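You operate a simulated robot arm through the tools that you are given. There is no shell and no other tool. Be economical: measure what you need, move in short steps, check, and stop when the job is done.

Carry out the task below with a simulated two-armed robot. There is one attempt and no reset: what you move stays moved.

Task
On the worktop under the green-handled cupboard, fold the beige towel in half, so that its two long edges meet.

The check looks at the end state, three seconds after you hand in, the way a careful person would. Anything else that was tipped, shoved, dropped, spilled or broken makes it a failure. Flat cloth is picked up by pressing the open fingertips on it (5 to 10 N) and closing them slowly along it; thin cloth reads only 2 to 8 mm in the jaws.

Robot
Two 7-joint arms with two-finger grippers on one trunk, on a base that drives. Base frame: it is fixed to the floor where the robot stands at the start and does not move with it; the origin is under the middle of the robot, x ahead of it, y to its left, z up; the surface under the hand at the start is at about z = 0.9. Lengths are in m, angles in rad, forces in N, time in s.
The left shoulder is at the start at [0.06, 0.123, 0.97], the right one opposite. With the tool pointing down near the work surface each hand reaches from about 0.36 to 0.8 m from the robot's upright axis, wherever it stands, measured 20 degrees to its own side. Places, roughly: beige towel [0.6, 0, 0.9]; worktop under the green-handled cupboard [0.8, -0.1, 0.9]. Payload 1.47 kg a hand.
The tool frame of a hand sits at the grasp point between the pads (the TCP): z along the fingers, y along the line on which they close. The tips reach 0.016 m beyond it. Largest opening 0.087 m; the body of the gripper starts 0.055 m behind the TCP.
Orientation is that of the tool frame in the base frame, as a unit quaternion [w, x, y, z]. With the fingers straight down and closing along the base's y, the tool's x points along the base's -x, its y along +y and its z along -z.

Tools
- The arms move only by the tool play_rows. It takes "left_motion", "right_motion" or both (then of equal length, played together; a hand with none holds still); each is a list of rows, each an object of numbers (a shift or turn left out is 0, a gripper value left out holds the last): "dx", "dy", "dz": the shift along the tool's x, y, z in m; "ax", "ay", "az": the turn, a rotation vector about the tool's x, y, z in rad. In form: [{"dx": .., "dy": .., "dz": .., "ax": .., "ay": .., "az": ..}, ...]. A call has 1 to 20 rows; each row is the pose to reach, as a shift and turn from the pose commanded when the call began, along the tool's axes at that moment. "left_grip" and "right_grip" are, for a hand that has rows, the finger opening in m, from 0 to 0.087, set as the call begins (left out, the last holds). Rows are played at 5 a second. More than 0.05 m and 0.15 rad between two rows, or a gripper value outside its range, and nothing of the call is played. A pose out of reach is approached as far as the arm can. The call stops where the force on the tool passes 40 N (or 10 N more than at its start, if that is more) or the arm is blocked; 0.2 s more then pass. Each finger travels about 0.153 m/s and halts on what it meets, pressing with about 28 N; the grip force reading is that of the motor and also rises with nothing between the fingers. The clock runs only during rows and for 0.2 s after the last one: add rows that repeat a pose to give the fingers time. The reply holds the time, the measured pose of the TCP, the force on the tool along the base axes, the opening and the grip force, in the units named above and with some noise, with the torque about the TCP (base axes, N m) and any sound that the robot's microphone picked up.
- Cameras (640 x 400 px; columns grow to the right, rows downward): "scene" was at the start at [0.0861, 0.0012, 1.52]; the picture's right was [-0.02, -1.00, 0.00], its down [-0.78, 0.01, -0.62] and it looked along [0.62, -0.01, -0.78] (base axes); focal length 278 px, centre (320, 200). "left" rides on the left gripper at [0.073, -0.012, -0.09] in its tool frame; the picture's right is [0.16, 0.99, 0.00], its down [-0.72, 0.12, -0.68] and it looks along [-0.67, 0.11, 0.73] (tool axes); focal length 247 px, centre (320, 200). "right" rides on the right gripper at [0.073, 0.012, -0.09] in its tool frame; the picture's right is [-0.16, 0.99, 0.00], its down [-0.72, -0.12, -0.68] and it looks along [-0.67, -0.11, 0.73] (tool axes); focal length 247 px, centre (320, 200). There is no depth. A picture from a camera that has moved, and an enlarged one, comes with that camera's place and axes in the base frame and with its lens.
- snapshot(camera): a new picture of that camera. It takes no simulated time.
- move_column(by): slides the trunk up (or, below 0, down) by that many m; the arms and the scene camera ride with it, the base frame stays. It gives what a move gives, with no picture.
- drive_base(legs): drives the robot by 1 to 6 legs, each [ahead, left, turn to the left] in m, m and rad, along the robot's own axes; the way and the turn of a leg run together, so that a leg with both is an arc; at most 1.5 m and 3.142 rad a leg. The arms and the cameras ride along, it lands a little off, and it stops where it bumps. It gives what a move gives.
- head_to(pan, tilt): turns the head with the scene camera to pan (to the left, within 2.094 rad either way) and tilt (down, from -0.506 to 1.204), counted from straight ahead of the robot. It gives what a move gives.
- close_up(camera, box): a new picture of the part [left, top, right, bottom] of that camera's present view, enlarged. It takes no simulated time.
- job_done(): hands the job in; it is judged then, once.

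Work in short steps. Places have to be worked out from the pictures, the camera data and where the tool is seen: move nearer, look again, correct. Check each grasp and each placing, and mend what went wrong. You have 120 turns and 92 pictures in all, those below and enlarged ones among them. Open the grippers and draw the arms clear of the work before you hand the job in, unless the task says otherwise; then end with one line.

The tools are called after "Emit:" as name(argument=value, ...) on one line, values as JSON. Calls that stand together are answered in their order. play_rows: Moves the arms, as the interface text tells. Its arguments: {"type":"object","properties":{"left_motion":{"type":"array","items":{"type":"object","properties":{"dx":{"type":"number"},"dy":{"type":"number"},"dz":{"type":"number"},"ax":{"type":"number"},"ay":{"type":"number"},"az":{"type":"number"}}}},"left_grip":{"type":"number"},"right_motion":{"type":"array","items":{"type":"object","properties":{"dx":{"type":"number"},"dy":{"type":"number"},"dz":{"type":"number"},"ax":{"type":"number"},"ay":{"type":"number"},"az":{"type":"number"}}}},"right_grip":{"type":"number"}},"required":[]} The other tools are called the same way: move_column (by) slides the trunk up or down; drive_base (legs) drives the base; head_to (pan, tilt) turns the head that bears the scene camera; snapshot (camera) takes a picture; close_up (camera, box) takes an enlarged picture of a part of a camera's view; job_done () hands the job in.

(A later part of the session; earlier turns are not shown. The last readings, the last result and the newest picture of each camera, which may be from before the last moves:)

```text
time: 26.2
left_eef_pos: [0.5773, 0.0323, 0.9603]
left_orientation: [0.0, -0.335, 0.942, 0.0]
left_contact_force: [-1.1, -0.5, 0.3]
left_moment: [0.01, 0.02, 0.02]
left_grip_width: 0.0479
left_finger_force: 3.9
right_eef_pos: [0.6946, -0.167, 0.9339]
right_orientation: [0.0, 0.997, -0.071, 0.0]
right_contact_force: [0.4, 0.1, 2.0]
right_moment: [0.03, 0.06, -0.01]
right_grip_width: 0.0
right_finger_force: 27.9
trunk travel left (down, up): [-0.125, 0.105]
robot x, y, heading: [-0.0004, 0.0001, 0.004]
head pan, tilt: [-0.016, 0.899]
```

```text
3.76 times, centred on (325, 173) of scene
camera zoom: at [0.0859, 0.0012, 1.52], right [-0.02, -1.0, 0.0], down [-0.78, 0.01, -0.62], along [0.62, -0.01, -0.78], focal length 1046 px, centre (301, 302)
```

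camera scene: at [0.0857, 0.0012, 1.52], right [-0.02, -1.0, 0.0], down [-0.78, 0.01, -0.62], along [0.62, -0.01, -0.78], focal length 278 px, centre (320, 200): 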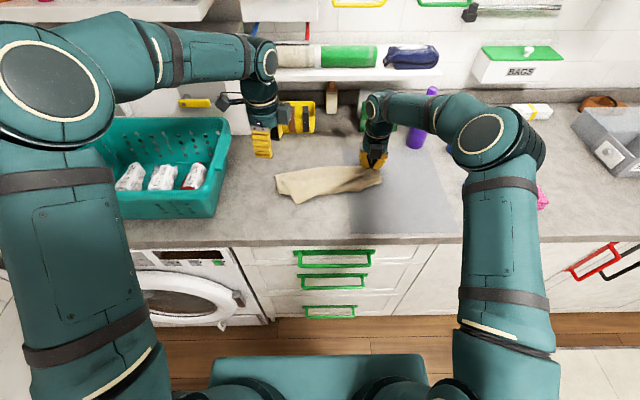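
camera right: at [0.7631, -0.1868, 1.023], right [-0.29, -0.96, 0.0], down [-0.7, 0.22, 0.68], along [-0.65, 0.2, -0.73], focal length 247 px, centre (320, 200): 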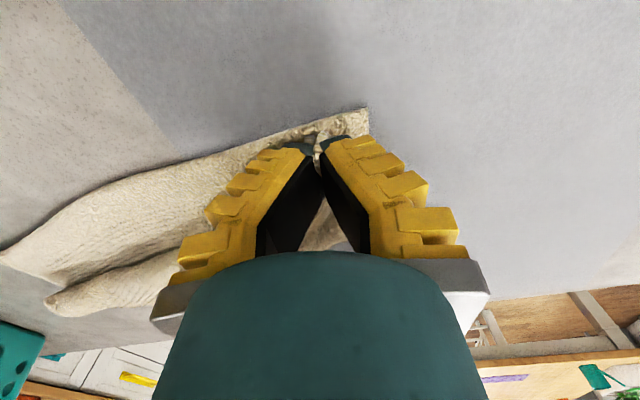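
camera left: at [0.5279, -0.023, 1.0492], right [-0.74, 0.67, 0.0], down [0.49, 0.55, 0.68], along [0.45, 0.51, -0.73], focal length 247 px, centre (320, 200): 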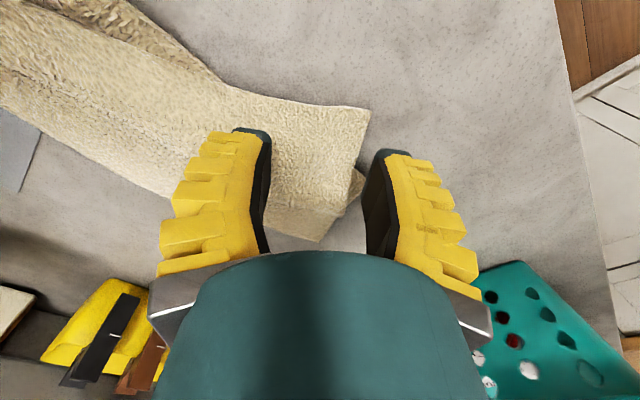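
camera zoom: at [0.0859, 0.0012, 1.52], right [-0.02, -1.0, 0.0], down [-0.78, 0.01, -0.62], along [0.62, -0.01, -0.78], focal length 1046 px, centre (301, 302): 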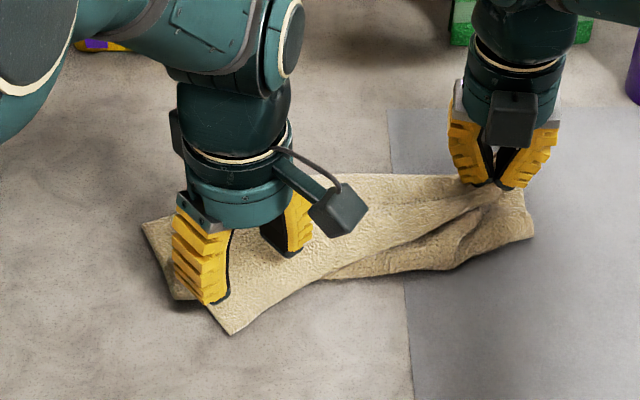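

The closing line now runs parallel to the long edge; I'll shift 1 cm inward so both fingers land on cloth and descend.

Emit:
play_rows(left_motion=[{"dx": 0.003, "dy": -0.01, "dz": 0.01}, {"dx": 0.003, "dy": -0.01, "dz": 0.03}, {"dx": 0.003, "dy": -0.01, "dz": 0.036}, {"dx": 0.003, "dy": -0.01, "dz": 0.038}, {"dx": 0.003, "dy": -0.01, "dz": 0.038}], left_grip=0.042)

Emit:
snapshot(camera="left")

```text
time: 27.4
left_eef_pos: [0.5813, 0.0222, 0.9228]
left_orientation: [0.001, -0.333, 0.943, -0.001]
left_contact_force: [0.7, 1.0, 5.8]
left_moment: [-0.1, -0.18, 0.04]
left_grip_width: 0.0489
left_finger_force: 4.6
right_eef_pos: [0.694, -0.1663, 0.9348]
right_orientation: [0.0, 0.998, -0.07, 0.0]
right_contact_force: [-0.4, 0.3, 1.6]
right_moment: [0.01, 0.03, 0.04]
right_grip_width: 0.0001
right_finger_force: 27.8
trunk travel left (down, up): [-0.125, 0.105]
robot x, y, heading: [-0.0005, -0.0003, -0.001]
head pan, tilt: [-0.016, 0.899]
```

```text
59 pictures are left
camera left: at [0.5314, -0.0323, 1.0115], right [-0.74, 0.67, 0.0], down [0.49, 0.55, 0.68], along [0.46, 0.51, -0.73], focal length 247 px, centre (320, 200)
```

left: 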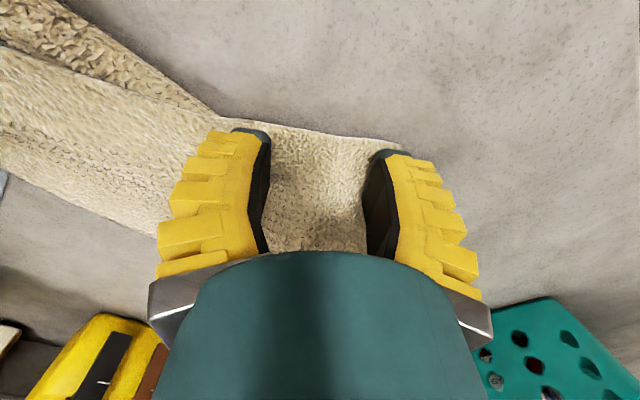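

Both fingers sit on the cloth at 5.8 N with the edge just in front of them. I'll add 1 mm and close in steps.

Emit:
play_rows(left_motion=[{"dz": 0.001}, {"dz": 0.001}], left_grip=0.034)

Emit:
play_rows(left_motion=[{"dz": 0}, {"dz": 0}], left_grip=0.024)

Emit:
play_rows(left_motion=[{"dz": 0}, {"dz": 0}], left_grip=0.014)

Emit:
snapshot(camera="left")

```text
time: 28.0
left_eef_pos: [0.5799, 0.0221, 0.922]
left_orientation: [0.001, -0.333, 0.943, 0.0]
left_contact_force: [1.5, -2.6, 10.6]
left_moment: [-0.24, -0.29, -0.02]
left_grip_width: 0.0362
left_finger_force: 8.2
right_eef_pos: [0.6936, -0.1656, 0.9343]
right_orientation: [0.0, 0.998, -0.07, 0.0]
right_contact_force: [-0.5, 0.1, 0.4]
right_moment: [-0.04, 0.04, -0.02]
right_grip_width: 0.0
right_finger_force: 28.1
trunk travel left (down, up): [-0.125, 0.105]
robot x, y, heading: [-0.0014, 0.0015, 0.0]
head pan, tilt: [-0.016, 0.899]
```

```text
time: 28.6
left_eef_pos: [0.5797, 0.0219, 0.9212]
left_orientation: [0.0, -0.333, 0.943, 0.0]
left_contact_force: [-1.5, 2.0, 10.9]
left_moment: [-0.12, -0.23, -0.01]
left_grip_width: 0.0286
left_finger_force: 3.4
right_eef_pos: [0.6937, -0.1657, 0.9344]
right_orientation: [0.0, 0.997, -0.071, -0.001]
right_contact_force: [-0.2, 0.9, 2.0]
right_moment: [0.05, 0.06, -0.03]
right_grip_width: 0.0
right_finger_force: 27.9
trunk travel left (down, up): [-0.125, 0.105]
robot x, y, heading: [-0.0, -0.0004, -0.002]
head pan, tilt: [-0.016, 0.899]
```

```text
time: 29.2
left_eef_pos: [0.5792, 0.0209, 0.9218]
left_orientation: [0.0, -0.334, 0.942, 0.0]
left_contact_force: [1.8, -2.4, 9.7]
left_moment: [-0.19, -0.26, -0.05]
left_grip_width: 0.016
left_finger_force: 8.7
right_eef_pos: [0.6935, -0.1653, 0.9347]
right_orientation: [0.001, 0.997, -0.071, 0.0]
right_contact_force: [-0.5, 1.2, 1.2]
right_moment: [0.02, 0.02, -0.05]
right_grip_width: 0.0
right_finger_force: 28.3
trunk travel left (down, up): [-0.125, 0.105]
robot x, y, heading: [0.0003, -0.0021, -0.001]
head pan, tilt: [-0.016, 0.899]
```

```text
58 pictures are left
camera left: at [0.5308, -0.0324, 1.0104], right [-0.74, 0.67, 0.0], down [0.49, 0.55, 0.68], along [0.46, 0.51, -0.73], focal length 247 px, centre (320, 200)
```

left: 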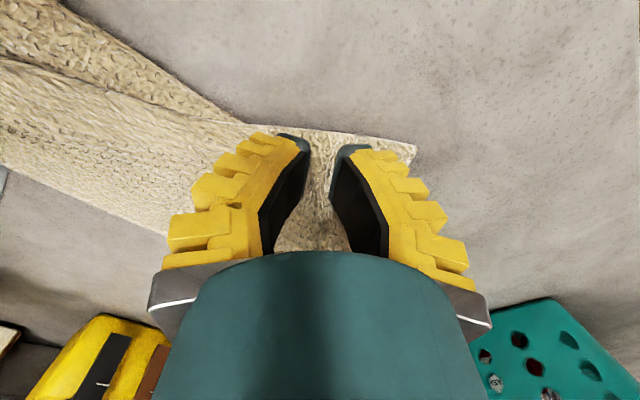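

The cloth has not bunched visibly yet; I'll finish closing here, as the first grasp may only have caught at the end, then lift slightly.

Emit:
play_rows(left_motion=[{"dz": 0.001}, {"dz": 0.001}], left_grip=0.007)

Emit:
play_rows(left_motion=[{"dz": 0}, {"dz": 0}, {"dz": 0}, {"dz": -0.015}, {"dz": -0.03}], left_grip=0.0)

Emit:
snapshot(camera="left")

```text
time: 29.8
left_eef_pos: [0.58, 0.0222, 0.9214]
left_orientation: [0.001, -0.333, 0.943, 0.0]
left_contact_force: [-2.6, 1.8, 14.4]
left_moment: [-0.13, -0.27, 0.02]
left_grip_width: 0.0117
left_finger_force: 4.9
right_eef_pos: [0.6934, -0.166, 0.9344]
right_orientation: [0.0, 0.998, -0.071, 0.0]
right_contact_force: [-0.3, 0.6, 2.4]
right_moment: [0.06, 0.06, -0.01]
right_grip_width: 0.0001
right_finger_force: 28.1
trunk travel left (down, up): [-0.125, 0.105]
robot x, y, heading: [-0.0007, -0.0025, 0.002]
head pan, tilt: [-0.016, 0.899]
```

```text
time: 31.0
left_eef_pos: [0.5805, 0.0233, 0.9503]
left_orientation: [-0.001, -0.332, 0.943, 0.0]
left_contact_force: [1.1, -3.1, 0.7]
left_moment: [-0.06, -0.02, 0.02]
left_grip_width: 0.0002
left_finger_force: 28.5
right_eef_pos: [0.6936, -0.1665, 0.9336]
right_orientation: [0.0, 0.998, -0.07, 0.0]
right_contact_force: [-1.8, 2.0, 1.7]
right_moment: [0.08, 0.11, -0.05]
right_grip_width: 0.0003
right_finger_force: 27.7
trunk travel left (down, up): [-0.125, 0.105]
robot x, y, heading: [0.0016, 0.0012, 0.001]
head pan, tilt: [-0.016, 0.899]
```

```text
57 pictures are left
camera left: at [0.5311, -0.0322, 1.039], right [-0.74, 0.67, 0.0], down [0.49, 0.54, 0.68], along [0.45, 0.51, -0.73], focal length 247 px, centre (320, 200)
```

left: 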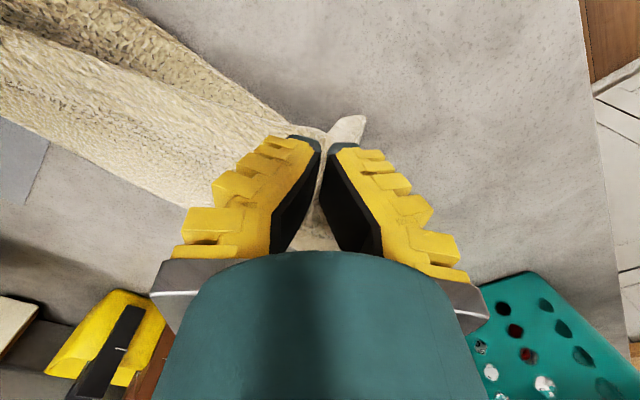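

It caught this time: the corner tab sticks out and there's 3 N of tension. I'll lift a bit more, easing toward the right hand, and check that only the top layer is held.

Emit:
play_rows(left_motion=[{"dz": -0.02, "dy": -0.003}, {"dz": -0.045, "dy": -0.006}, {"dz": -0.045, "dy": -0.006}])

Emit:
snapshot(camera="left")

Emit:
close_up(camera="scene", box=[240, 120, 410, 226])

Emit:
snapshot(camera="right")

```text
time: 31.8
left_eef_pos: [0.5854, 0.017, 0.9961]
left_orientation: [0.0, -0.333, 0.943, 0.0]
left_contact_force: [1.2, -3.1, -0.7]
left_moment: [-0.05, -0.01, 0.02]
left_grip_width: 0.0
left_finger_force: 28.5
right_eef_pos: [0.6933, -0.1664, 0.9336]
right_orientation: [0.0, 0.997, -0.071, 0.001]
right_contact_force: [-1.6, 2.6, 2.4]
right_moment: [0.05, 0.06, -0.02]
right_grip_width: 0.0
right_finger_force: 27.9
trunk travel left (down, up): [-0.125, 0.105]
robot x, y, heading: [0.0051, -0.0046, -0.003]
head pan, tilt: [-0.016, 0.899]
```

```text
56 pictures are left
camera left: at [0.5354, -0.0377, 1.0844], right [-0.74, 0.67, 0.0], down [0.49, 0.54, 0.68], along [0.46, 0.51, -0.73], focal length 247 px, centre (320, 200)
```

left: 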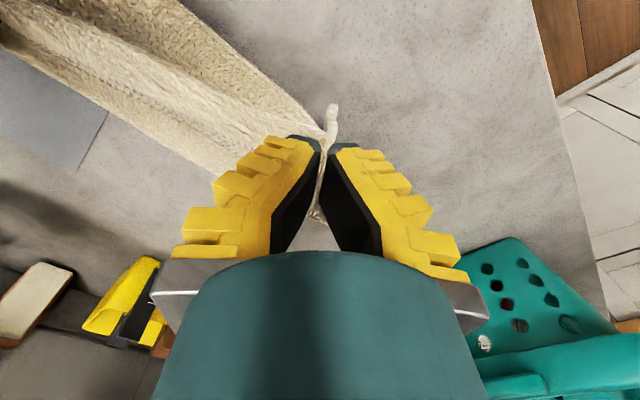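

```text
3.76 times, centred on (325, 173) of scene
camera zoom: at [0.0861, 0.0012, 1.5199], right [-0.02, -1.0, 0.0], down [-0.78, 0.01, -0.62], along [0.62, -0.01, -0.78], focal length 1046 px, centre (301, 302)
```

zoom: 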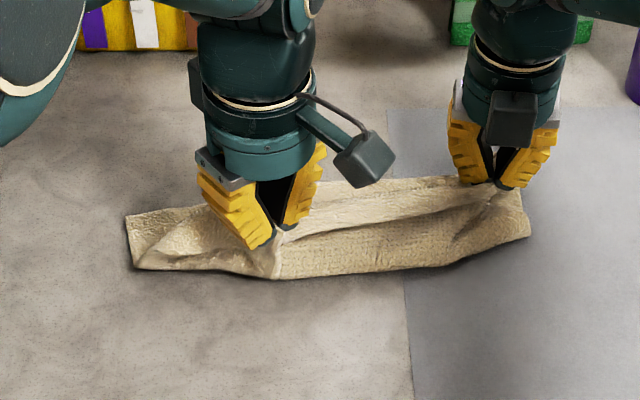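

```text
54 pictures are left
camera right: at [0.7632, -0.1869, 1.0227], right [-0.3, -0.96, 0.0], down [-0.7, 0.22, 0.68], along [-0.65, 0.2, -0.73], focal length 247 px, centre (320, 200)
```

right: 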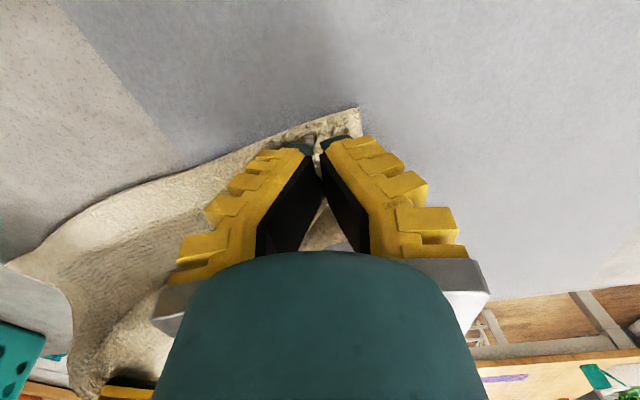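

Only the flap is held, and it spans cleanly between the hands. Far-left is now at about (0.667, 0.132). I'll turn the left hand clockwise while moving toward (0.615, 0.06, 1.0), keeping slack.

Emit:
play_rows(left_motion=[{"az": 0.15, "dx": -0.005, "dy": 0.0015, "dz": -0.002}, {"az": 0.3, "dx": -0.01, "dy": 0.003, "dz": -0.004}, {"az": 0.45, "dx": -0.015, "dy": 0.0045, "dz": -0.005}, {"az": 0.6, "dx": -0.02, "dy": 0.006, "dz": -0.005}, {"az": 0.75, "dx": -0.025, "dy": 0.0075, "dz": -0.005}, {"az": 0.9, "dx": -0.03, "dy": 0.009, "dz": -0.005}, {"az": 1.05, "dx": -0.035, "dy": 0.0105, "dz": -0.005}, {"az": 1.2, "dx": -0.04, "dy": 0.012, "dz": -0.005}, {"az": 1.35, "dx": -0.045, "dy": 0.0135, "dz": -0.005}, {"az": 1.5, "dx": -0.05, "dy": 0.0147, "dz": -0.005}, {"az": 1.5, "dx": -0.05, "dy": 0.0147, "dz": -0.005}])

Emit:
close_up(camera="scene", box=[240, 120, 410, 226])

```text
time: 34.2
left_eef_pos: [0.6146, 0.0593, 1.0013]
left_orientation: [0.0, 0.4, 0.916, -0.001]
left_contact_force: [-0.8, 0.2, 0.1]
left_moment: [0.01, 0.0, 0.02]
left_grip_width: 0.0001
left_finger_force: 27.9
right_eef_pos: [0.6936, -0.1669, 0.9325]
right_orientation: [0.0, 0.997, -0.072, 0.001]
right_contact_force: [0.7, 0.5, 1.8]
right_moment: [0.05, 0.02, -0.03]
right_grip_width: 0.0
right_finger_force: 28.6
trunk travel left (down, up): [-0.125, 0.105]
robot x, y, heading: [-0.0025, 0.0006, 0.0]
head pan, tilt: [-0.016, 0.899]
```

```text
3.76 times, centred on (325, 173) of scene
camera zoom: at [0.0859, 0.0011, 1.52], right [-0.02, -1.0, 0.0], down [-0.78, 0.01, -0.62], along [0.62, -0.01, -0.78], focal length 1046 px, centre (301, 302)
```

zoom: 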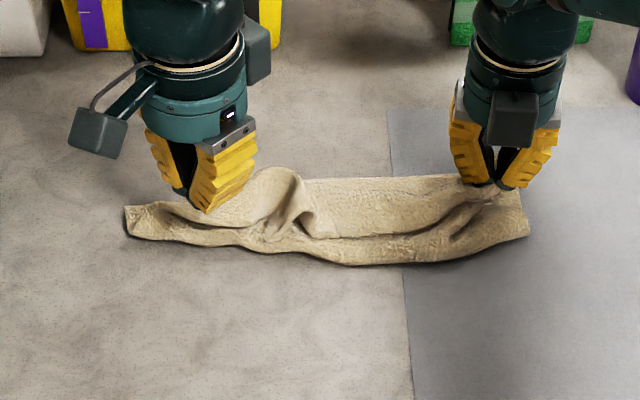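

The force fell to zero, so it probably slipped again during the move. I'll check.

Emit:
snapshot(camera="left")

Emit:
snapshot(camera="right")

```text
52 pictures are left
camera left: at [0.5559, 0.1066, 1.0894], right [0.62, 0.79, 0.0], down [0.58, -0.45, 0.68], along [0.54, -0.42, -0.73], focal length 247 px, centre (320, 200)
```

left: 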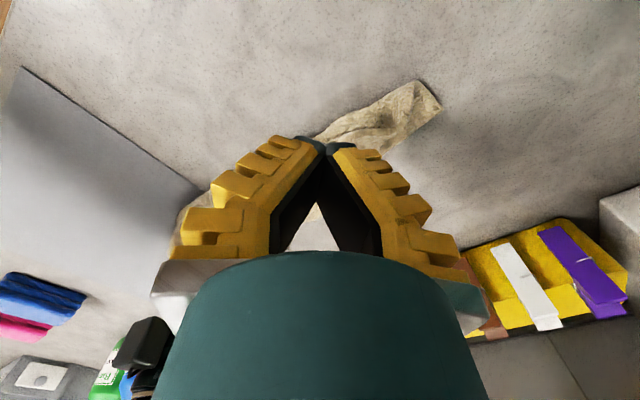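

```text
51 pictures are left
camera right: at [0.7631, -0.1878, 1.0227], right [-0.3, -0.96, 0.0], down [-0.7, 0.22, 0.68], along [-0.65, 0.2, -0.73], focal length 247 px, centre (320, 200)
```

right: 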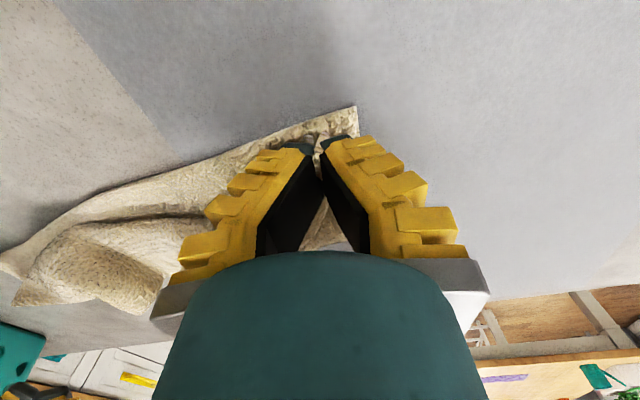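

It slipped. I'll lift the left hand well away and look at the towel as it lies.

Emit:
play_rows(left_motion=[{"dz": -0.04}, {"dz": -0.08, "dy": 0.01}, {"dz": -0.1, "dx": 0.03, "dy": 0.03}, {"dz": -0.11, "dx": 0.06, "dy": 0.05}, {"dz": -0.11, "dx": 0.06, "dy": 0.05}], left_grip=0.04)

Emit:
close_up(camera="scene", box=[255, 140, 399, 230])

Emit:
snapshot(camera="left")

```text
time: 35.4
left_eef_pos: [0.6106, 0.1381, 1.1115]
left_orientation: [0.0, 0.399, 0.917, 0.0]
left_contact_force: [0.0, -0.1, -0.2]
left_moment: [0.0, -0.03, -0.01]
left_grip_width: 0.0458
left_finger_force: 4.0
right_eef_pos: [0.6929, -0.1664, 0.9321]
right_orientation: [0.0, 0.997, -0.071, 0.0]
right_contact_force: [-0.5, 0.4, 0.6]
right_moment: [0.03, 0.01, -0.03]
right_grip_width: 0.0
right_finger_force: 28.1
trunk travel left (down, up): [-0.125, 0.105]
robot x, y, heading: [0.0016, 0.0016, 0.005]
head pan, tilt: [-0.016, 0.899]
```

```text
4.44 times, centred on (327, 185) of scene
camera zoom: at [0.0861, 0.0008, 1.52], right [-0.02, -1.0, 0.0], down [-0.78, 0.01, -0.62], along [0.62, -0.01, -0.78], focal length 1236 px, centre (289, 267)
```

zoom: 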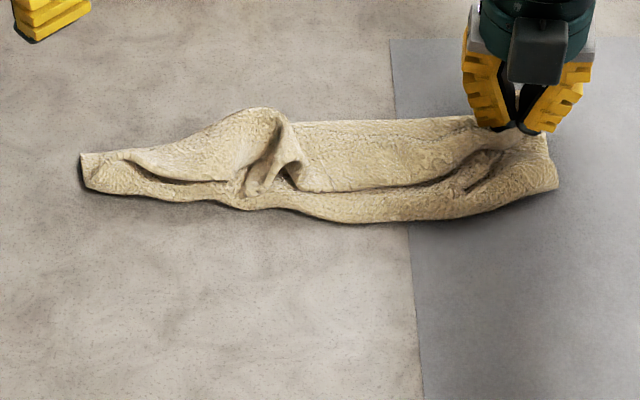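

```text
49 pictures are left
camera left: at [0.5516, 0.1835, 1.1997], right [0.61, 0.79, 0.0], down [0.58, -0.45, 0.68], along [0.54, -0.42, -0.73], focal length 247 px, centre (320, 200)
```

left: 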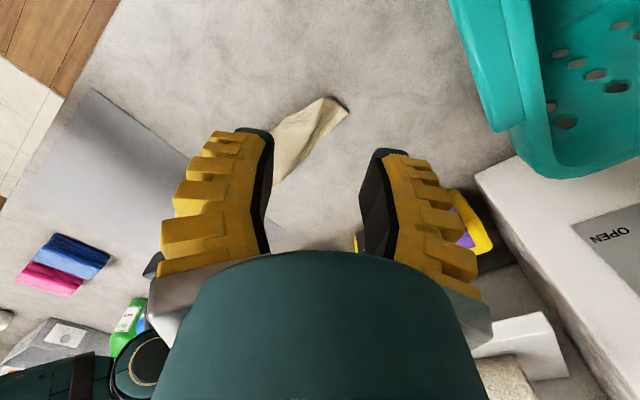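

The flap has fallen into a heap at the left. The cleanest fix is to unfold: the right hand still holds the near-right corner, so I'll carry it back to its starting place in an arc, undoing its yaw on the way.

Emit:
play_rows(right_motion=[{"az": 0.15, "dx": -0.0098, "dy": 0.0031, "dz": -0.0117}, {"az": 0.3, "dx": -0.0196, "dy": 0.0062, "dz": -0.0232}, {"az": 0.45, "dx": -0.0294, "dy": 0.0093, "dz": -0.034}, {"az": 0.6, "dx": -0.0392, "dy": 0.0124, "dz": -0.044}, {"az": 0.75, "dx": -0.049, "dy": 0.0155, "dz": -0.053}, {"az": 0.9, "dx": -0.0588, "dy": 0.0186, "dz": -0.0607}, {"az": 1.05, "dx": -0.0686, "dy": 0.0217, "dz": -0.0668}, {"az": 1.2, "dx": -0.0784, "dy": 0.0248, "dz": -0.0713}, {"az": 1.35, "dx": -0.0882, "dy": 0.0279, "dz": -0.074}, {"az": 1.5, "dx": -0.098, "dy": 0.031, "dz": -0.075}, {"az": 1.65, "dx": -0.1078, "dy": 0.0341, "dz": -0.074}, {"az": 1.8, "dx": -0.1176, "dy": 0.0372, "dz": -0.0713}, {"az": 1.95, "dx": -0.1274, "dy": 0.0403, "dz": -0.0668}, {"az": 2.1, "dx": -0.1372, "dy": 0.0434, "dz": -0.0607}, {"az": 2.25, "dx": -0.147, "dy": 0.0465, "dz": -0.053}, {"az": 2.4, "dx": -0.1568, "dy": 0.0496, "dz": -0.044}, {"az": 2.55, "dx": -0.1666, "dy": 0.0527, "dz": -0.034}, {"az": 2.7, "dx": -0.1764, "dy": 0.0558, "dz": -0.0232}, {"az": 2.85, "dx": -0.1862, "dy": 0.0589, "dz": -0.01}, {"az": 3.0, "dx": -0.196, "dy": 0.062, "dz": 0.005}])

Emit:
snapshot(camera="scene")

```text
time: 39.6
left_eef_pos: [0.6098, 0.1385, 1.1101]
left_orientation: [0.0, 0.399, 0.917, 0.0]
left_contact_force: [-1.1, -0.1, 0.5]
left_moment: [0.03, -0.01, 0.02]
left_grip_width: 0.0458
left_finger_force: 4.0
right_eef_pos: [0.4913, -0.1986, 0.9287]
right_orientation: [0.0, 0.001, 1.0, 0.0]
right_contact_force: [0.3, -0.5, 0.8]
right_moment: [0.03, 0.0, 0.0]
right_grip_width: 0.0
right_finger_force: 28.2
trunk travel left (down, up): [-0.125, 0.105]
robot x, y, heading: [-0.0001, -0.0053, -0.001]
head pan, tilt: [-0.016, 0.899]
```

```text
48 pictures are left
camera scene: at [0.0862, 0.0013, 1.52], right [-0.02, -1.0, 0.0], down [-0.78, 0.01, -0.62], along [0.62, -0.01, -0.78], focal length 278 px, centre (320, 200)
```

scene: 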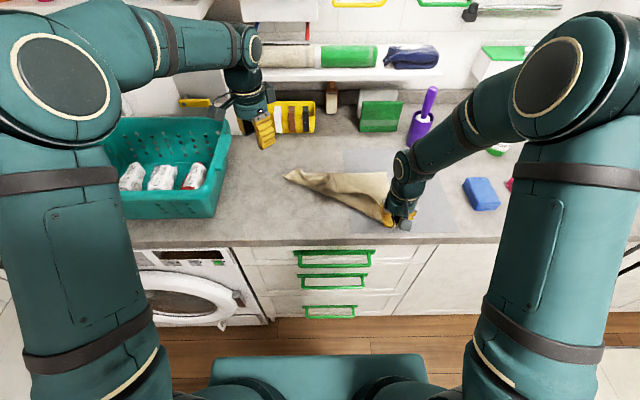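

Right side is unfolding. I'll look closely at the towel now.

Emit:
close_up(camera="scene", box=[270, 145, 430, 245])

Emit:
snapshot(camera="right")

```text
4.00 times, centred on (350, 195) of scene
camera zoom: at [0.0862, 0.0013, 1.52], right [-0.02, -1.0, 0.0], down [-0.78, 0.01, -0.62], along [0.62, -0.01, -0.78], focal length 1112 px, centre (200, 220)
```

zoom: 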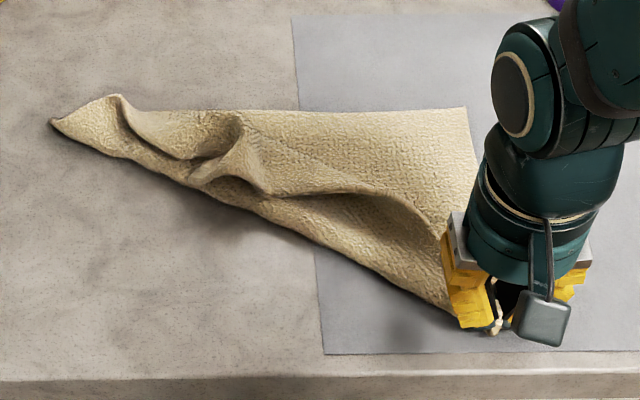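

```text
46 pictures are left
camera right: at [0.4167, -0.187, 1.0175], right [0.16, 0.99, 0.0], down [0.72, -0.12, 0.68], along [0.67, -0.11, -0.73], focal length 247 px, centre (320, 200)
```

right: 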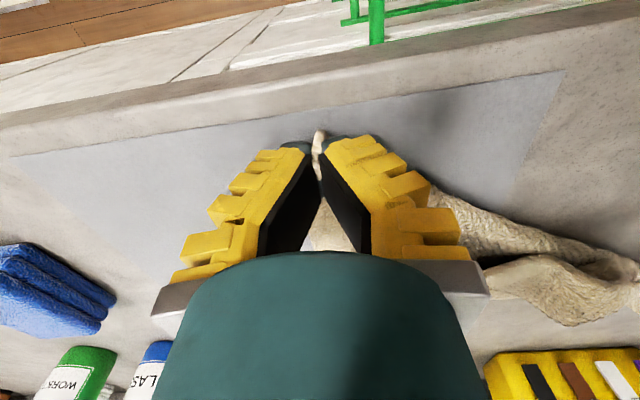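

The right part is spread and the left end is folded up on itself. I'll shift the left hand beyond the heap so its camera sees it unobstructed.

Emit:
play_rows(left_motion=[{"az": -0.14, "dx": -0.02, "dy": 0.003, "dz": 0.003}, {"az": -0.28, "dx": -0.04, "dy": 0.006, "dz": 0.006}, {"az": -0.42, "dx": -0.06, "dy": 0.01, "dz": 0.01}, {"az": -0.56, "dx": -0.08, "dy": 0.013, "dz": 0.013}, {"az": -0.7, "dx": -0.1, "dy": 0.016, "dz": 0.016}, {"az": -0.82, "dx": -0.125, "dy": 0.02, "dz": 0.02}, {"az": -0.82, "dx": -0.125, "dy": 0.02, "dz": 0.02}])

Emit:
snapshot(camera="left")

```text
time: 41.2
left_eef_pos: [0.7089, 0.061, 1.0914]
left_orientation: [0.0, -0.001, 1.0, 0.0]
left_contact_force: [0.8, -0.2, -0.3]
left_moment: [0.0, -0.04, 0.03]
left_grip_width: 0.0456
left_finger_force: 3.9
right_eef_pos: [0.4902, -0.1997, 0.9282]
right_orientation: [0.0, 0.0, 1.0, 0.0]
right_contact_force: [0.8, -0.3, -0.5]
right_moment: [0.0, -0.02, 0.01]
right_grip_width: 0.0002
right_finger_force: 27.9
trunk travel left (down, up): [-0.125, 0.105]
robot x, y, heading: [-0.0008, 0.0009, -0.001]
head pan, tilt: [-0.016, 0.899]
```

```text
45 pictures are left
camera left: at [0.6367, 0.0493, 1.1803], right [-0.16, 0.99, 0.0], down [0.72, 0.12, 0.68], along [0.67, 0.11, -0.73], focal length 247 px, centre (320, 200)
```

left: 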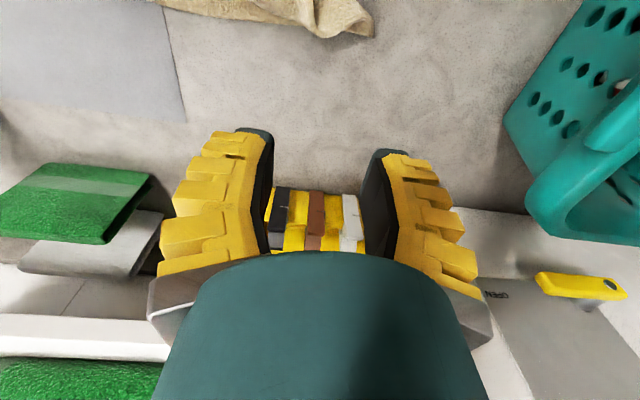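

Too far forward; I'll back up 9 cm.

Emit:
play_rows(left_motion=[{"dx": 0.045, "dy": 0.02}, {"dx": 0.09, "dy": 0.03}, {"dx": 0.09, "dy": 0.03}])

Emit:
snapshot(camera="left")

```text
time: 42.0
left_eef_pos: [0.6202, 0.0915, 1.0917]
left_orientation: [0.0, 0.001, 1.0, 0.0]
left_contact_force: [0.4, 0.3, 0.0]
left_moment: [-0.01, 0.02, 0.02]
left_grip_width: 0.0458
left_finger_force: 4.2
right_eef_pos: [0.4909, -0.1995, 0.9296]
right_orientation: [0.0, 0.0, 1.0, 0.001]
right_contact_force: [-0.1, 0.3, 0.1]
right_moment: [-0.01, 0.02, 0.03]
right_grip_width: 0.0002
right_finger_force: 28.2
trunk travel left (down, up): [-0.125, 0.105]
robot x, y, heading: [0.0012, -0.0029, 0.0]
head pan, tilt: [-0.016, 0.899]
```

```text
44 pictures are left
camera left: at [0.5464, 0.0805, 1.1794], right [-0.16, 0.99, 0.0], down [0.72, 0.12, 0.68], along [0.67, 0.11, -0.73], focal length 247 px, centre (320, 200)
```

left: 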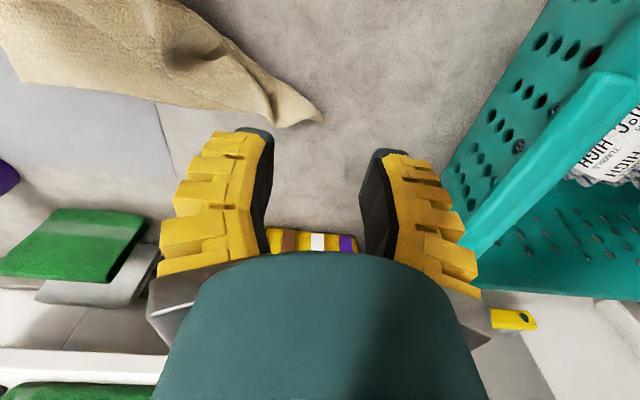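

Zooming into the heap.

Emit:
close_up(camera="left", box=[80, 0, 336, 160])

Emit:
close_up(camera="scene", box=[275, 155, 371, 215])

```text
2.50 times, centred on (208, 80) of left
camera zoom: at [0.5464, 0.0805, 1.1794], right [-0.16, 0.99, 0.0], down [0.72, 0.12, 0.68], along [0.67, 0.11, -0.73], focal length 617 px, centre (600, 500)
```

zoom: 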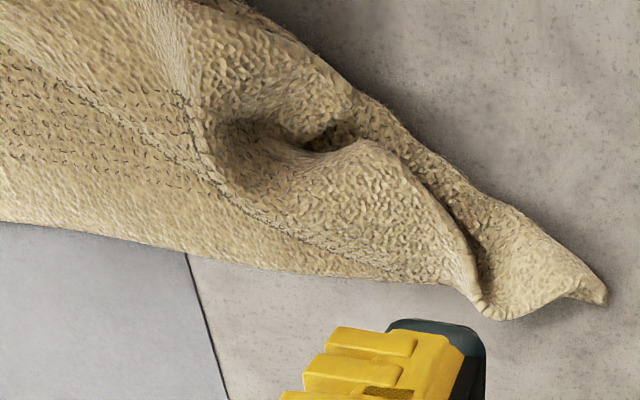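

```text
6.67 times, centred on (323, 185) of scene
camera zoom: at [0.0865, 0.0012, 1.5199], right [-0.02, -1.0, 0.0], down [-0.78, 0.01, -0.62], along [0.62, -0.01, -0.78], focal length 1853 px, centre (300, 300)
```

zoom: 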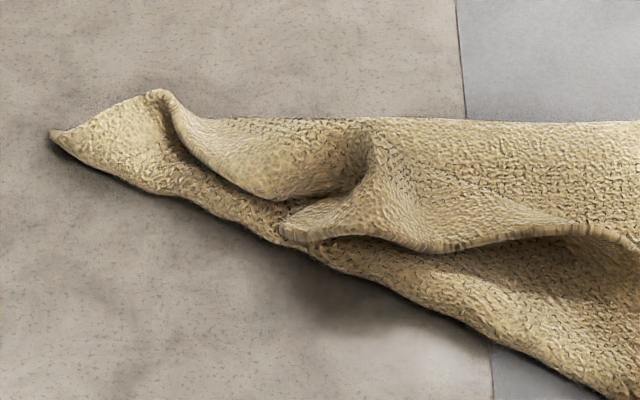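

I read it now: the near-left corner lies near (0.594, 0.0) on a raised ridge running toward (0.65, -0.033). I'll straddle that ridge with the left fingers, closing across it, so no pressing is needed.

Emit:
play_rows(left_motion=[{"az": 0.1, "dx": 0.003, "dy": -0.02, "dz": 0.02}, {"az": 0.2, "dx": 0.006, "dy": -0.04, "dz": 0.04}, {"az": 0.3, "dx": 0.009, "dy": -0.06, "dz": 0.06}, {"az": 0.4, "dx": 0.012, "dy": -0.08, "dz": 0.08}, {"az": 0.53, "dx": 0.015, "dy": -0.0985, "dz": 0.105}, {"az": 0.53, "dx": 0.015, "dy": -0.0985, "dz": 0.12}, {"az": 0.53, "dx": 0.015, "dy": -0.0985, "dz": 0.12}], left_grip=0.06)

Emit:
snapshot(camera="left")

Emit:
close_up(camera="scene", box=[275, 155, 371, 215])

```text
time: 43.6
left_eef_pos: [0.6042, -0.008, 0.9691]
left_orientation: [0.0, 0.262, 0.965, 0.001]
left_contact_force: [-0.4, 0.6, 0.0]
left_moment: [-0.01, 0.01, 0.01]
left_grip_width: 0.0643
left_finger_force: 2.9
right_eef_pos: [0.4905, -0.2004, 0.9286]
right_orientation: [0.0, -0.001, 1.0, 0.0]
right_contact_force: [0.0, 0.2, 0.1]
right_moment: [-0.03, -0.03, 0.03]
right_grip_width: 0.0002
right_finger_force: 27.4
trunk travel left (down, up): [-0.125, 0.105]
robot x, y, heading: [0.0037, -0.0012, 0.002]
head pan, tilt: [-0.016, 0.899]
```

```text
41 pictures are left
camera left: at [0.5361, 0.0196, 1.0589], right [0.36, 0.93, 0.0], down [0.68, -0.27, 0.68], along [0.63, -0.25, -0.73], focal length 247 px, centre (320, 200)
```

left: 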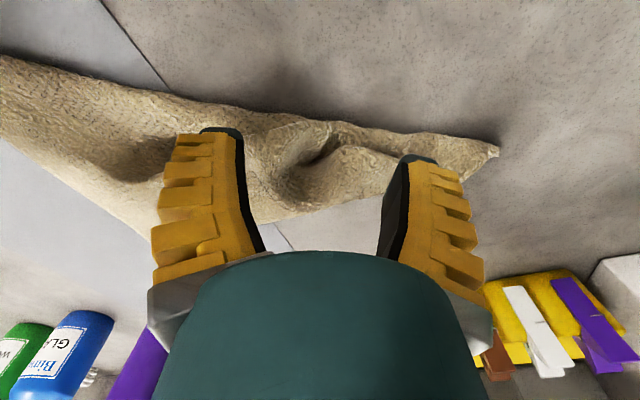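

```text
6.67 times, centred on (323, 185) of scene
camera zoom: at [0.086, 0.001, 1.52], right [-0.02, -1.0, 0.0], down [-0.78, 0.01, -0.62], along [0.62, -0.01, -0.78], focal length 1853 px, centre (300, 300)
```

zoom: 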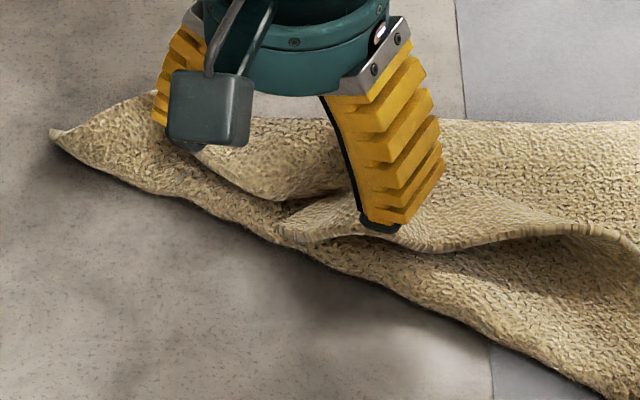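

The fingers are centred over the corner tip; I'll go 8 mm further along the ridge, descend to just over the lower layers, and close.

Emit:
play_rows(left_motion=[{"dx": -0.008, "dz": 0.015}, {"dx": -0.008, "dz": 0.03}, {"dx": -0.008, "dz": 0.042}, {"dx": -0.008, "dz": 0.045}])

Emit:
play_rows(left_motion=[{"dz": 0}, {"dz": 0}], left_grip=0.035)

Emit:
play_rows(left_motion=[{"dz": 0}, {"dz": 0}, {"dz": 0}], left_grip=0.015)

Emit:
play_rows(left_motion=[{"dz": 0}, {"dz": 0}, {"dz": -0.01}, {"dz": -0.03}], left_grip=0.0)

Emit:
close_up(camera="scene", box=[270, 145, 430, 245])

Emit:
snapshot(camera="left")

```text
time: 44.6
left_eef_pos: [0.6122, -0.0119, 0.9258]
left_orientation: [0.0, 0.262, 0.965, 0.0]
left_contact_force: [-0.1, -0.4, 1.7]
left_moment: [-0.02, 0.03, 0.0]
left_grip_width: 0.0618
left_finger_force: 2.8
right_eef_pos: [0.4908, -0.1998, 0.9281]
right_orientation: [0.0, 0.0, 1.0, 0.0]
right_contact_force: [1.0, -0.2, -0.1]
right_moment: [-0.04, -0.01, 0.04]
right_grip_width: 0.0
right_finger_force: 28.5
trunk travel left (down, up): [-0.125, 0.105]
robot x, y, heading: [-0.0015, -0.0022, -0.001]
head pan, tilt: [-0.016, 0.899]
```

```text
time: 45.2
left_eef_pos: [0.6115, -0.0138, 0.9253]
left_orientation: [0.0, 0.262, 0.965, 0.0]
left_contact_force: [0.4, -0.4, 3.8]
left_moment: [-0.03, -0.02, -0.01]
left_grip_width: 0.0387
left_finger_force: 4.2
right_eef_pos: [0.4907, -0.1991, 0.9284]
right_orientation: [0.0, 0.001, 1.0, 0.0]
right_contact_force: [-0.1, 0.4, 0.0]
right_moment: [0.0, -0.04, 0.02]
right_grip_width: 0.0
right_finger_force: 28.4
trunk travel left (down, up): [-0.125, 0.105]
robot x, y, heading: [0.0027, 0.0011, -0.0]
head pan, tilt: [-0.016, 0.899]
```

```text
time: 46.0
left_eef_pos: [0.6112, -0.0118, 0.9266]
left_orientation: [0.0, 0.262, 0.965, 0.0]
left_contact_force: [1.0, 0.1, 4.1]
left_moment: [0.01, -0.03, -0.01]
left_grip_width: 0.0216
left_finger_force: 6.7
right_eef_pos: [0.4911, -0.1984, 0.9291]
right_orientation: [0.001, -0.001, 1.0, -0.001]
right_contact_force: [-0.1, -0.1, 0.1]
right_moment: [0.02, -0.03, 0.01]
right_grip_width: 0.0
right_finger_force: 27.6
trunk travel left (down, up): [-0.125, 0.105]
robot x, y, heading: [-0.0006, -0.0029, 0.0]
head pan, tilt: [-0.016, 0.899]
```

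```text
time: 47.0
left_eef_pos: [0.6121, -0.0116, 0.9554]
left_orientation: [0.0, 0.261, 0.965, 0.0]
left_contact_force: [-0.6, -1.1, -0.2]
left_moment: [-0.03, 0.02, 0.01]
left_grip_width: 0.0004
left_finger_force: 28.1
right_eef_pos: [0.4905, -0.1992, 0.9277]
right_orientation: [0.001, 0.0, 1.0, 0.0]
right_contact_force: [2.4, 0.9, 0.6]
right_moment: [0.03, -0.01, 0.03]
right_grip_width: 0.0001
right_finger_force: 27.9
trunk travel left (down, up): [-0.125, 0.105]
robot x, y, heading: [-0.001, -0.0035, -0.0]
head pan, tilt: [-0.016, 0.899]
```

```text
4.00 times, centred on (350, 195) of scene
camera zoom: at [0.0857, 0.0012, 1.52], right [-0.02, -1.0, 0.0], down [-0.78, 0.01, -0.62], along [0.62, -0.01, -0.78], focal length 1112 px, centre (200, 220)
```

zoom: 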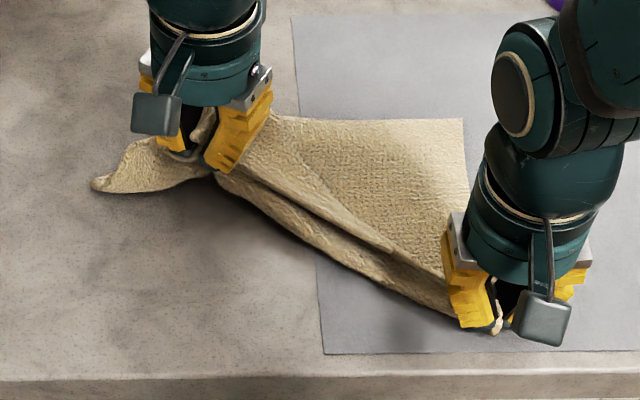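

```text
38 pictures are left
camera left: at [0.5426, 0.0146, 1.0443], right [0.36, 0.93, 0.0], down [0.68, -0.27, 0.68], along [0.63, -0.25, -0.73], focal length 247 px, centre (320, 200)
```

left: 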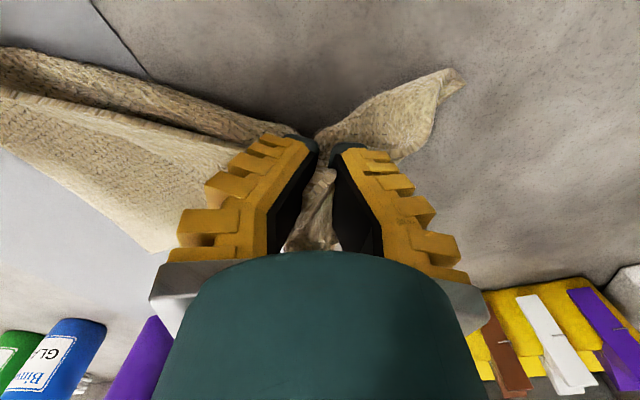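

The pinch took all layers, but lifted cloth tends to unfold itself by gravity. I'll raise this point higher and look at what hangs.

Emit:
play_rows(left_motion=[{"dz": -0.04}, {"dz": -0.08}, {"dz": -0.12}, {"dz": -0.16}, {"dz": -0.2}, {"dz": -0.2}], right_motion=[{"dz": -0.03}, {"dz": -0.06}, {"dz": -0.1}, {"dz": -0.14}, {"dz": -0.18}, {"dz": -0.18}])

Emit:
close_up(camera="scene", box=[230, 90, 486, 250])

```text
time: 48.4
left_eef_pos: [0.6122, -0.0113, 1.1552]
left_orientation: [0.001, 0.262, 0.965, 0.0]
left_contact_force: [-1.9, -2.1, -1.0]
left_moment: [-0.05, 0.07, 0.02]
left_grip_width: 0.0002
left_finger_force: 28.1
right_eef_pos: [0.4905, -0.1992, 1.109]
right_orientation: [-0.001, 0.0, 1.0, 0.0]
right_contact_force: [2.0, 2.6, 0.4]
right_moment: [0.02, -0.01, 0.04]
right_grip_width: 0.0001
right_finger_force: 27.8
trunk travel left (down, up): [-0.125, 0.105]
robot x, y, heading: [0.0009, -0.0002, 0.001]
head pan, tilt: [-0.016, 0.899]
```

```text
2.50 times, centred on (358, 170) of scene
camera zoom: at [0.087, 0.0011, 1.5198], right [-0.02, -1.0, 0.0], down [-0.78, 0.01, -0.62], along [0.62, -0.01, -0.78], focal length 695 px, centre (225, 275)
```

zoom: 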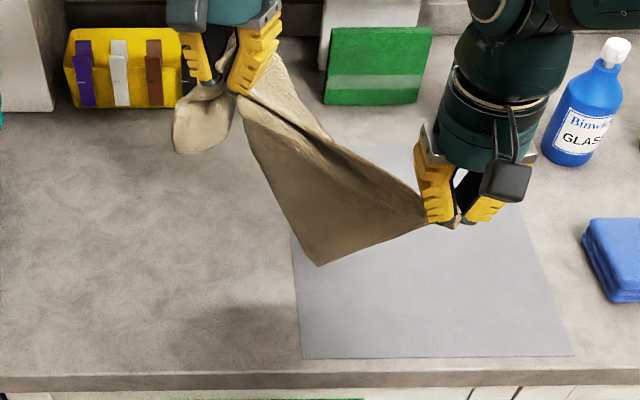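

Hanging, the far-right corner drops clear while the right hand holds near-right. I'll look closely at the left hand's tail to identify which corners it holds.

Emit:
close_up(camera="scene", box=[290, 90, 418, 202])

Emit:
snapshot(camera="left")

Emit:
snapshot(camera="right")

```text
3.57 times, centred on (354, 146) of scene
camera zoom: at [0.087, 0.0011, 1.5198], right [-0.02, -1.0, 0.0], down [-0.78, 0.01, -0.62], along [0.62, -0.01, -0.78], focal length 993 px, centre (199, 393)
```

zoom: 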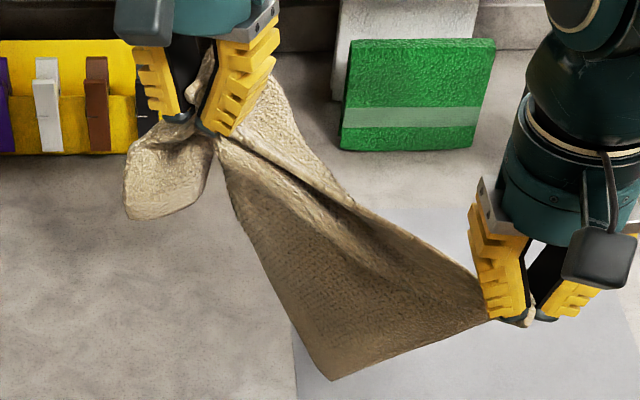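

```text
35 pictures are left
camera left: at [0.5434, 0.0158, 1.2433], right [0.36, 0.93, 0.0], down [0.68, -0.27, 0.68], along [0.63, -0.25, -0.73], focal length 247 px, centre (320, 200)
```

left: 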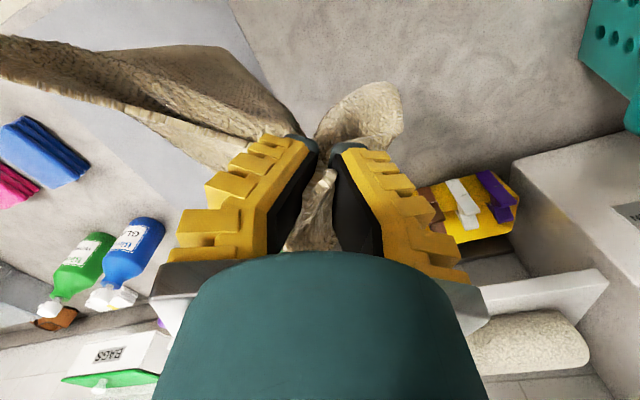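

```text
34 pictures are left
camera right: at [0.4175, -0.1872, 1.1976], right [0.16, 0.99, 0.0], down [0.72, -0.12, 0.68], along [0.67, -0.11, -0.73], focal length 247 px, centre (320, 200)
```

right: 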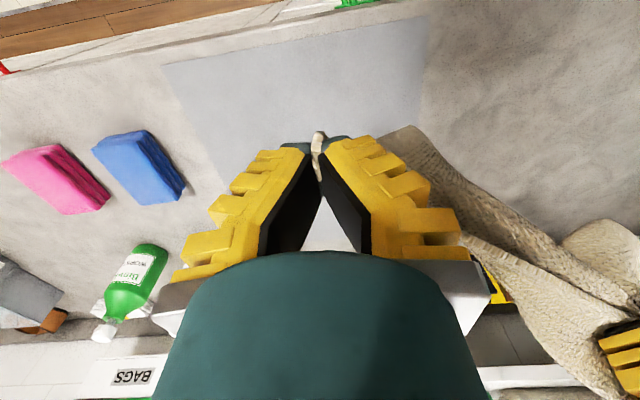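

The cloth drapes in a tangle around the diagonal. The surest reset is to let it all hang from the right hand's near-right corner, then lay it back down from its far-left tip. I'll raise the trunk 0.1 m for height first.

Emit:
move_column(by=0.1)

Emit:
play_rows(left_motion=[{"dz": 0}, {"dz": 0}, {"dz": -0.02}, {"dz": -0.03, "dy": 0.03}, {"dz": -0.03, "dy": 0.07}, {"dz": -0.03, "dy": 0.11}, {"dz": -0.03, "dy": 0.15}, {"dz": -0.03, "dy": 0.19}], right_motion=[{"dz": 0}, {"dz": 0}, {"dz": -0.02}, {"dz": -0.04}, {"dz": -0.06}, {"dz": -0.08}, {"dz": -0.1}, {"dz": -0.11}], left_grip=0.08)

Emit:
snapshot(camera="scene")

```text
time: 49.7
left_eef_pos: [0.6132, -0.0116, 1.2546]
left_orientation: [0.0, 0.263, 0.965, -0.001]
left_contact_force: [-1.2, -2.2, -0.8]
left_moment: [-0.03, 0.04, 0.01]
left_grip_width: 0.0003
left_finger_force: 28.2
right_eef_pos: [0.4905, -0.1993, 1.2085]
right_orientation: [0.0, 0.0, 1.0, 0.0]
right_contact_force: [2.1, 2.0, 0.5]
right_moment: [0.03, 0.01, 0.04]
right_grip_width: 0.0
right_finger_force: 27.6
trunk travel left (down, up): [-0.225, 0.005]
robot x, y, heading: [-0.0038, -0.0008, -0.002]
head pan, tilt: [-0.016, 0.899]
```

```text
time: 51.5
left_eef_pos: [0.699, 0.1391, 1.2856]
left_orientation: [-0.006, 0.27, 0.963, -0.003]
left_contact_force: [-28.0, 0.0, 0.5]
left_moment: [0.06, -2.88, -0.48]
left_grip_width: 0.0817
left_finger_force: 0.7
right_eef_pos: [0.4899, -0.1987, 1.3156]
right_orientation: [-0.002, 0.0, 1.0, 0.0]
right_contact_force: [-0.2, 0.8, -2.0]
right_moment: [-0.02, 0.07, 0.01]
right_grip_width: 0.0002
right_finger_force: 26.8
trunk travel left (down, up): [-0.225, 0.005]
robot x, y, heading: [-0.0017, 0.0013, 0.001]
head pan, tilt: [-0.016, 0.899]
stopped in row 8 (left hand): the force on the tool passed its limit at 82 N (the readings are from after the stop); the commanded pose is now the measured one
```

```text
33 pictures are left
camera scene: at [0.0849, 0.0009, 1.6201], right [-0.01, -1.0, 0.0], down [-0.78, 0.01, -0.62], along [0.62, -0.01, -0.78], focal length 278 px, centre (320, 200)
```

scene: 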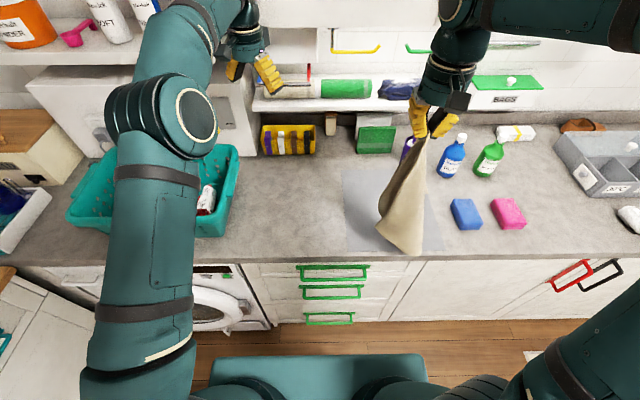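

The left hand bumped the shelf because its sideways motion also went forward. I'll back it straight off toward the robot and then inspect the shelf.

Emit:
play_rows(left_motion=[{"dx": 0.015, "dy": -0.015}, {"dx": 0.04, "dy": -0.03}, {"dx": 0.08, "dy": -0.03}, {"dx": 0.12, "dy": -0.03}])

Emit:
close_up(camera="scene", box=[190, 20, 510, 220])

```text
time: 52.5
left_eef_pos: [0.5802, 0.1776, 1.2868]
left_orientation: [-0.006, 0.27, 0.963, -0.004]
left_contact_force: [0.1, -0.3, 0.8]
left_moment: [-0.01, 0.0, 0.01]
left_grip_width: 0.0814
left_finger_force: 1.4
right_eef_pos: [0.489, -0.1981, 1.3167]
right_orientation: [-0.001, 0.0, 1.0, 0.0]
right_contact_force: [0.2, 0.3, 0.4]
right_moment: [-0.01, 0.0, -0.01]
right_grip_width: 0.0
right_finger_force: 25.9
trunk travel left (down, up): [-0.225, 0.005]
robot x, y, heading: [0.0017, 0.0006, 0.002]
head pan, tilt: [-0.016, 0.899]
```

```text
2.00 times, centred on (350, 120) of scene
camera zoom: at [0.0843, 0.0017, 1.6201], right [-0.02, -1.0, 0.0], down [-0.78, 0.01, -0.62], along [0.62, -0.01, -0.78], focal length 556 px, centre (260, 360)
```

zoom: 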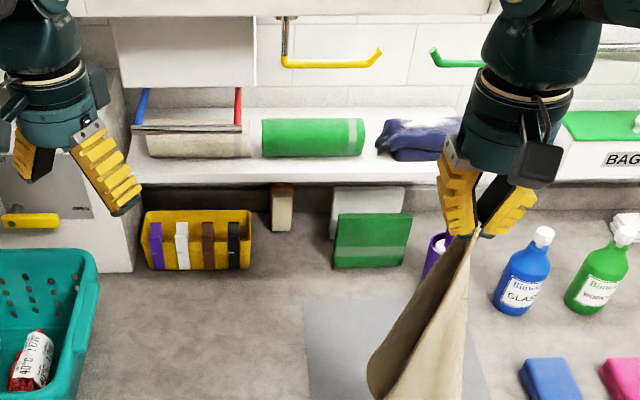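

Nothing on the shelf has moved. I'll pull the left hand well back toward the robot and carry the hanging towel to about (0.62, 0.06) at full height.

Emit:
play_rows(left_motion=[{"dx": 0.045}, {"dx": 0.09}, {"dx": 0.135, "dy": 0.01}, {"dx": 0.18, "dy": 0.02}, {"dx": 0.2, "dy": 0.025}, {"dx": 0.2, "dy": 0.025}, {"dx": 0.2, "dy": 0.025}, {"dx": 0.2, "dy": 0.025}, {"dx": 0.2, "dy": 0.025}, {"dx": 0.2, "dy": 0.025}], right_motion=[{"dy": 0.0}, {"dy": 0.02, "dx": -0.01}, {"dy": 0.05, "dx": -0.025}, {"dy": 0.085, "dx": -0.045}, {"dy": 0.12, "dx": -0.065}, {"dy": 0.155, "dx": -0.085}, {"dy": 0.19, "dx": -0.105}, {"dy": 0.225, "dx": -0.12}, {"dy": 0.258, "dx": -0.131}, {"dy": 0.258, "dx": -0.131}])

Emit:
snapshot(camera="scene")

```text
time: 54.7
left_eef_pos: [0.4239, 0.3, 1.289]
left_orientation: [-0.006, 0.269, 0.963, -0.002]
left_contact_force: [-0.1, -0.1, 0.6]
left_moment: [0.0, 0.02, 0.03]
left_grip_width: 0.0818
left_finger_force: 1.0
right_eef_pos: [0.6212, 0.0587, 1.3169]
right_orientation: [-0.001, 0.0, 1.0, 0.0]
right_contact_force: [-0.2, -0.1, 0.2]
right_moment: [-0.02, -0.05, -0.01]
right_grip_width: 0.0
right_finger_force: 30.6
trunk travel left (down, up): [-0.225, 0.005]
robot x, y, heading: [0.004, -0.0004, 0.003]
head pan, tilt: [-0.016, 0.899]
```

```text
31 pictures are left
camera scene: at [0.0856, 0.0, 1.62], right [-0.02, -1.0, 0.0], down [-0.78, 0.01, -0.62], along [0.62, -0.01, -0.78], focal length 278 px, centre (320, 200)
```

scene: 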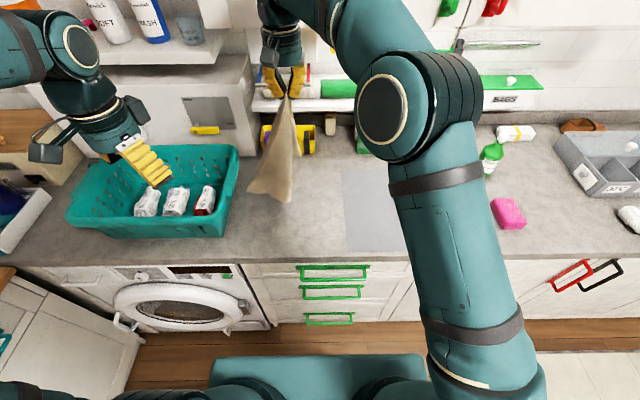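

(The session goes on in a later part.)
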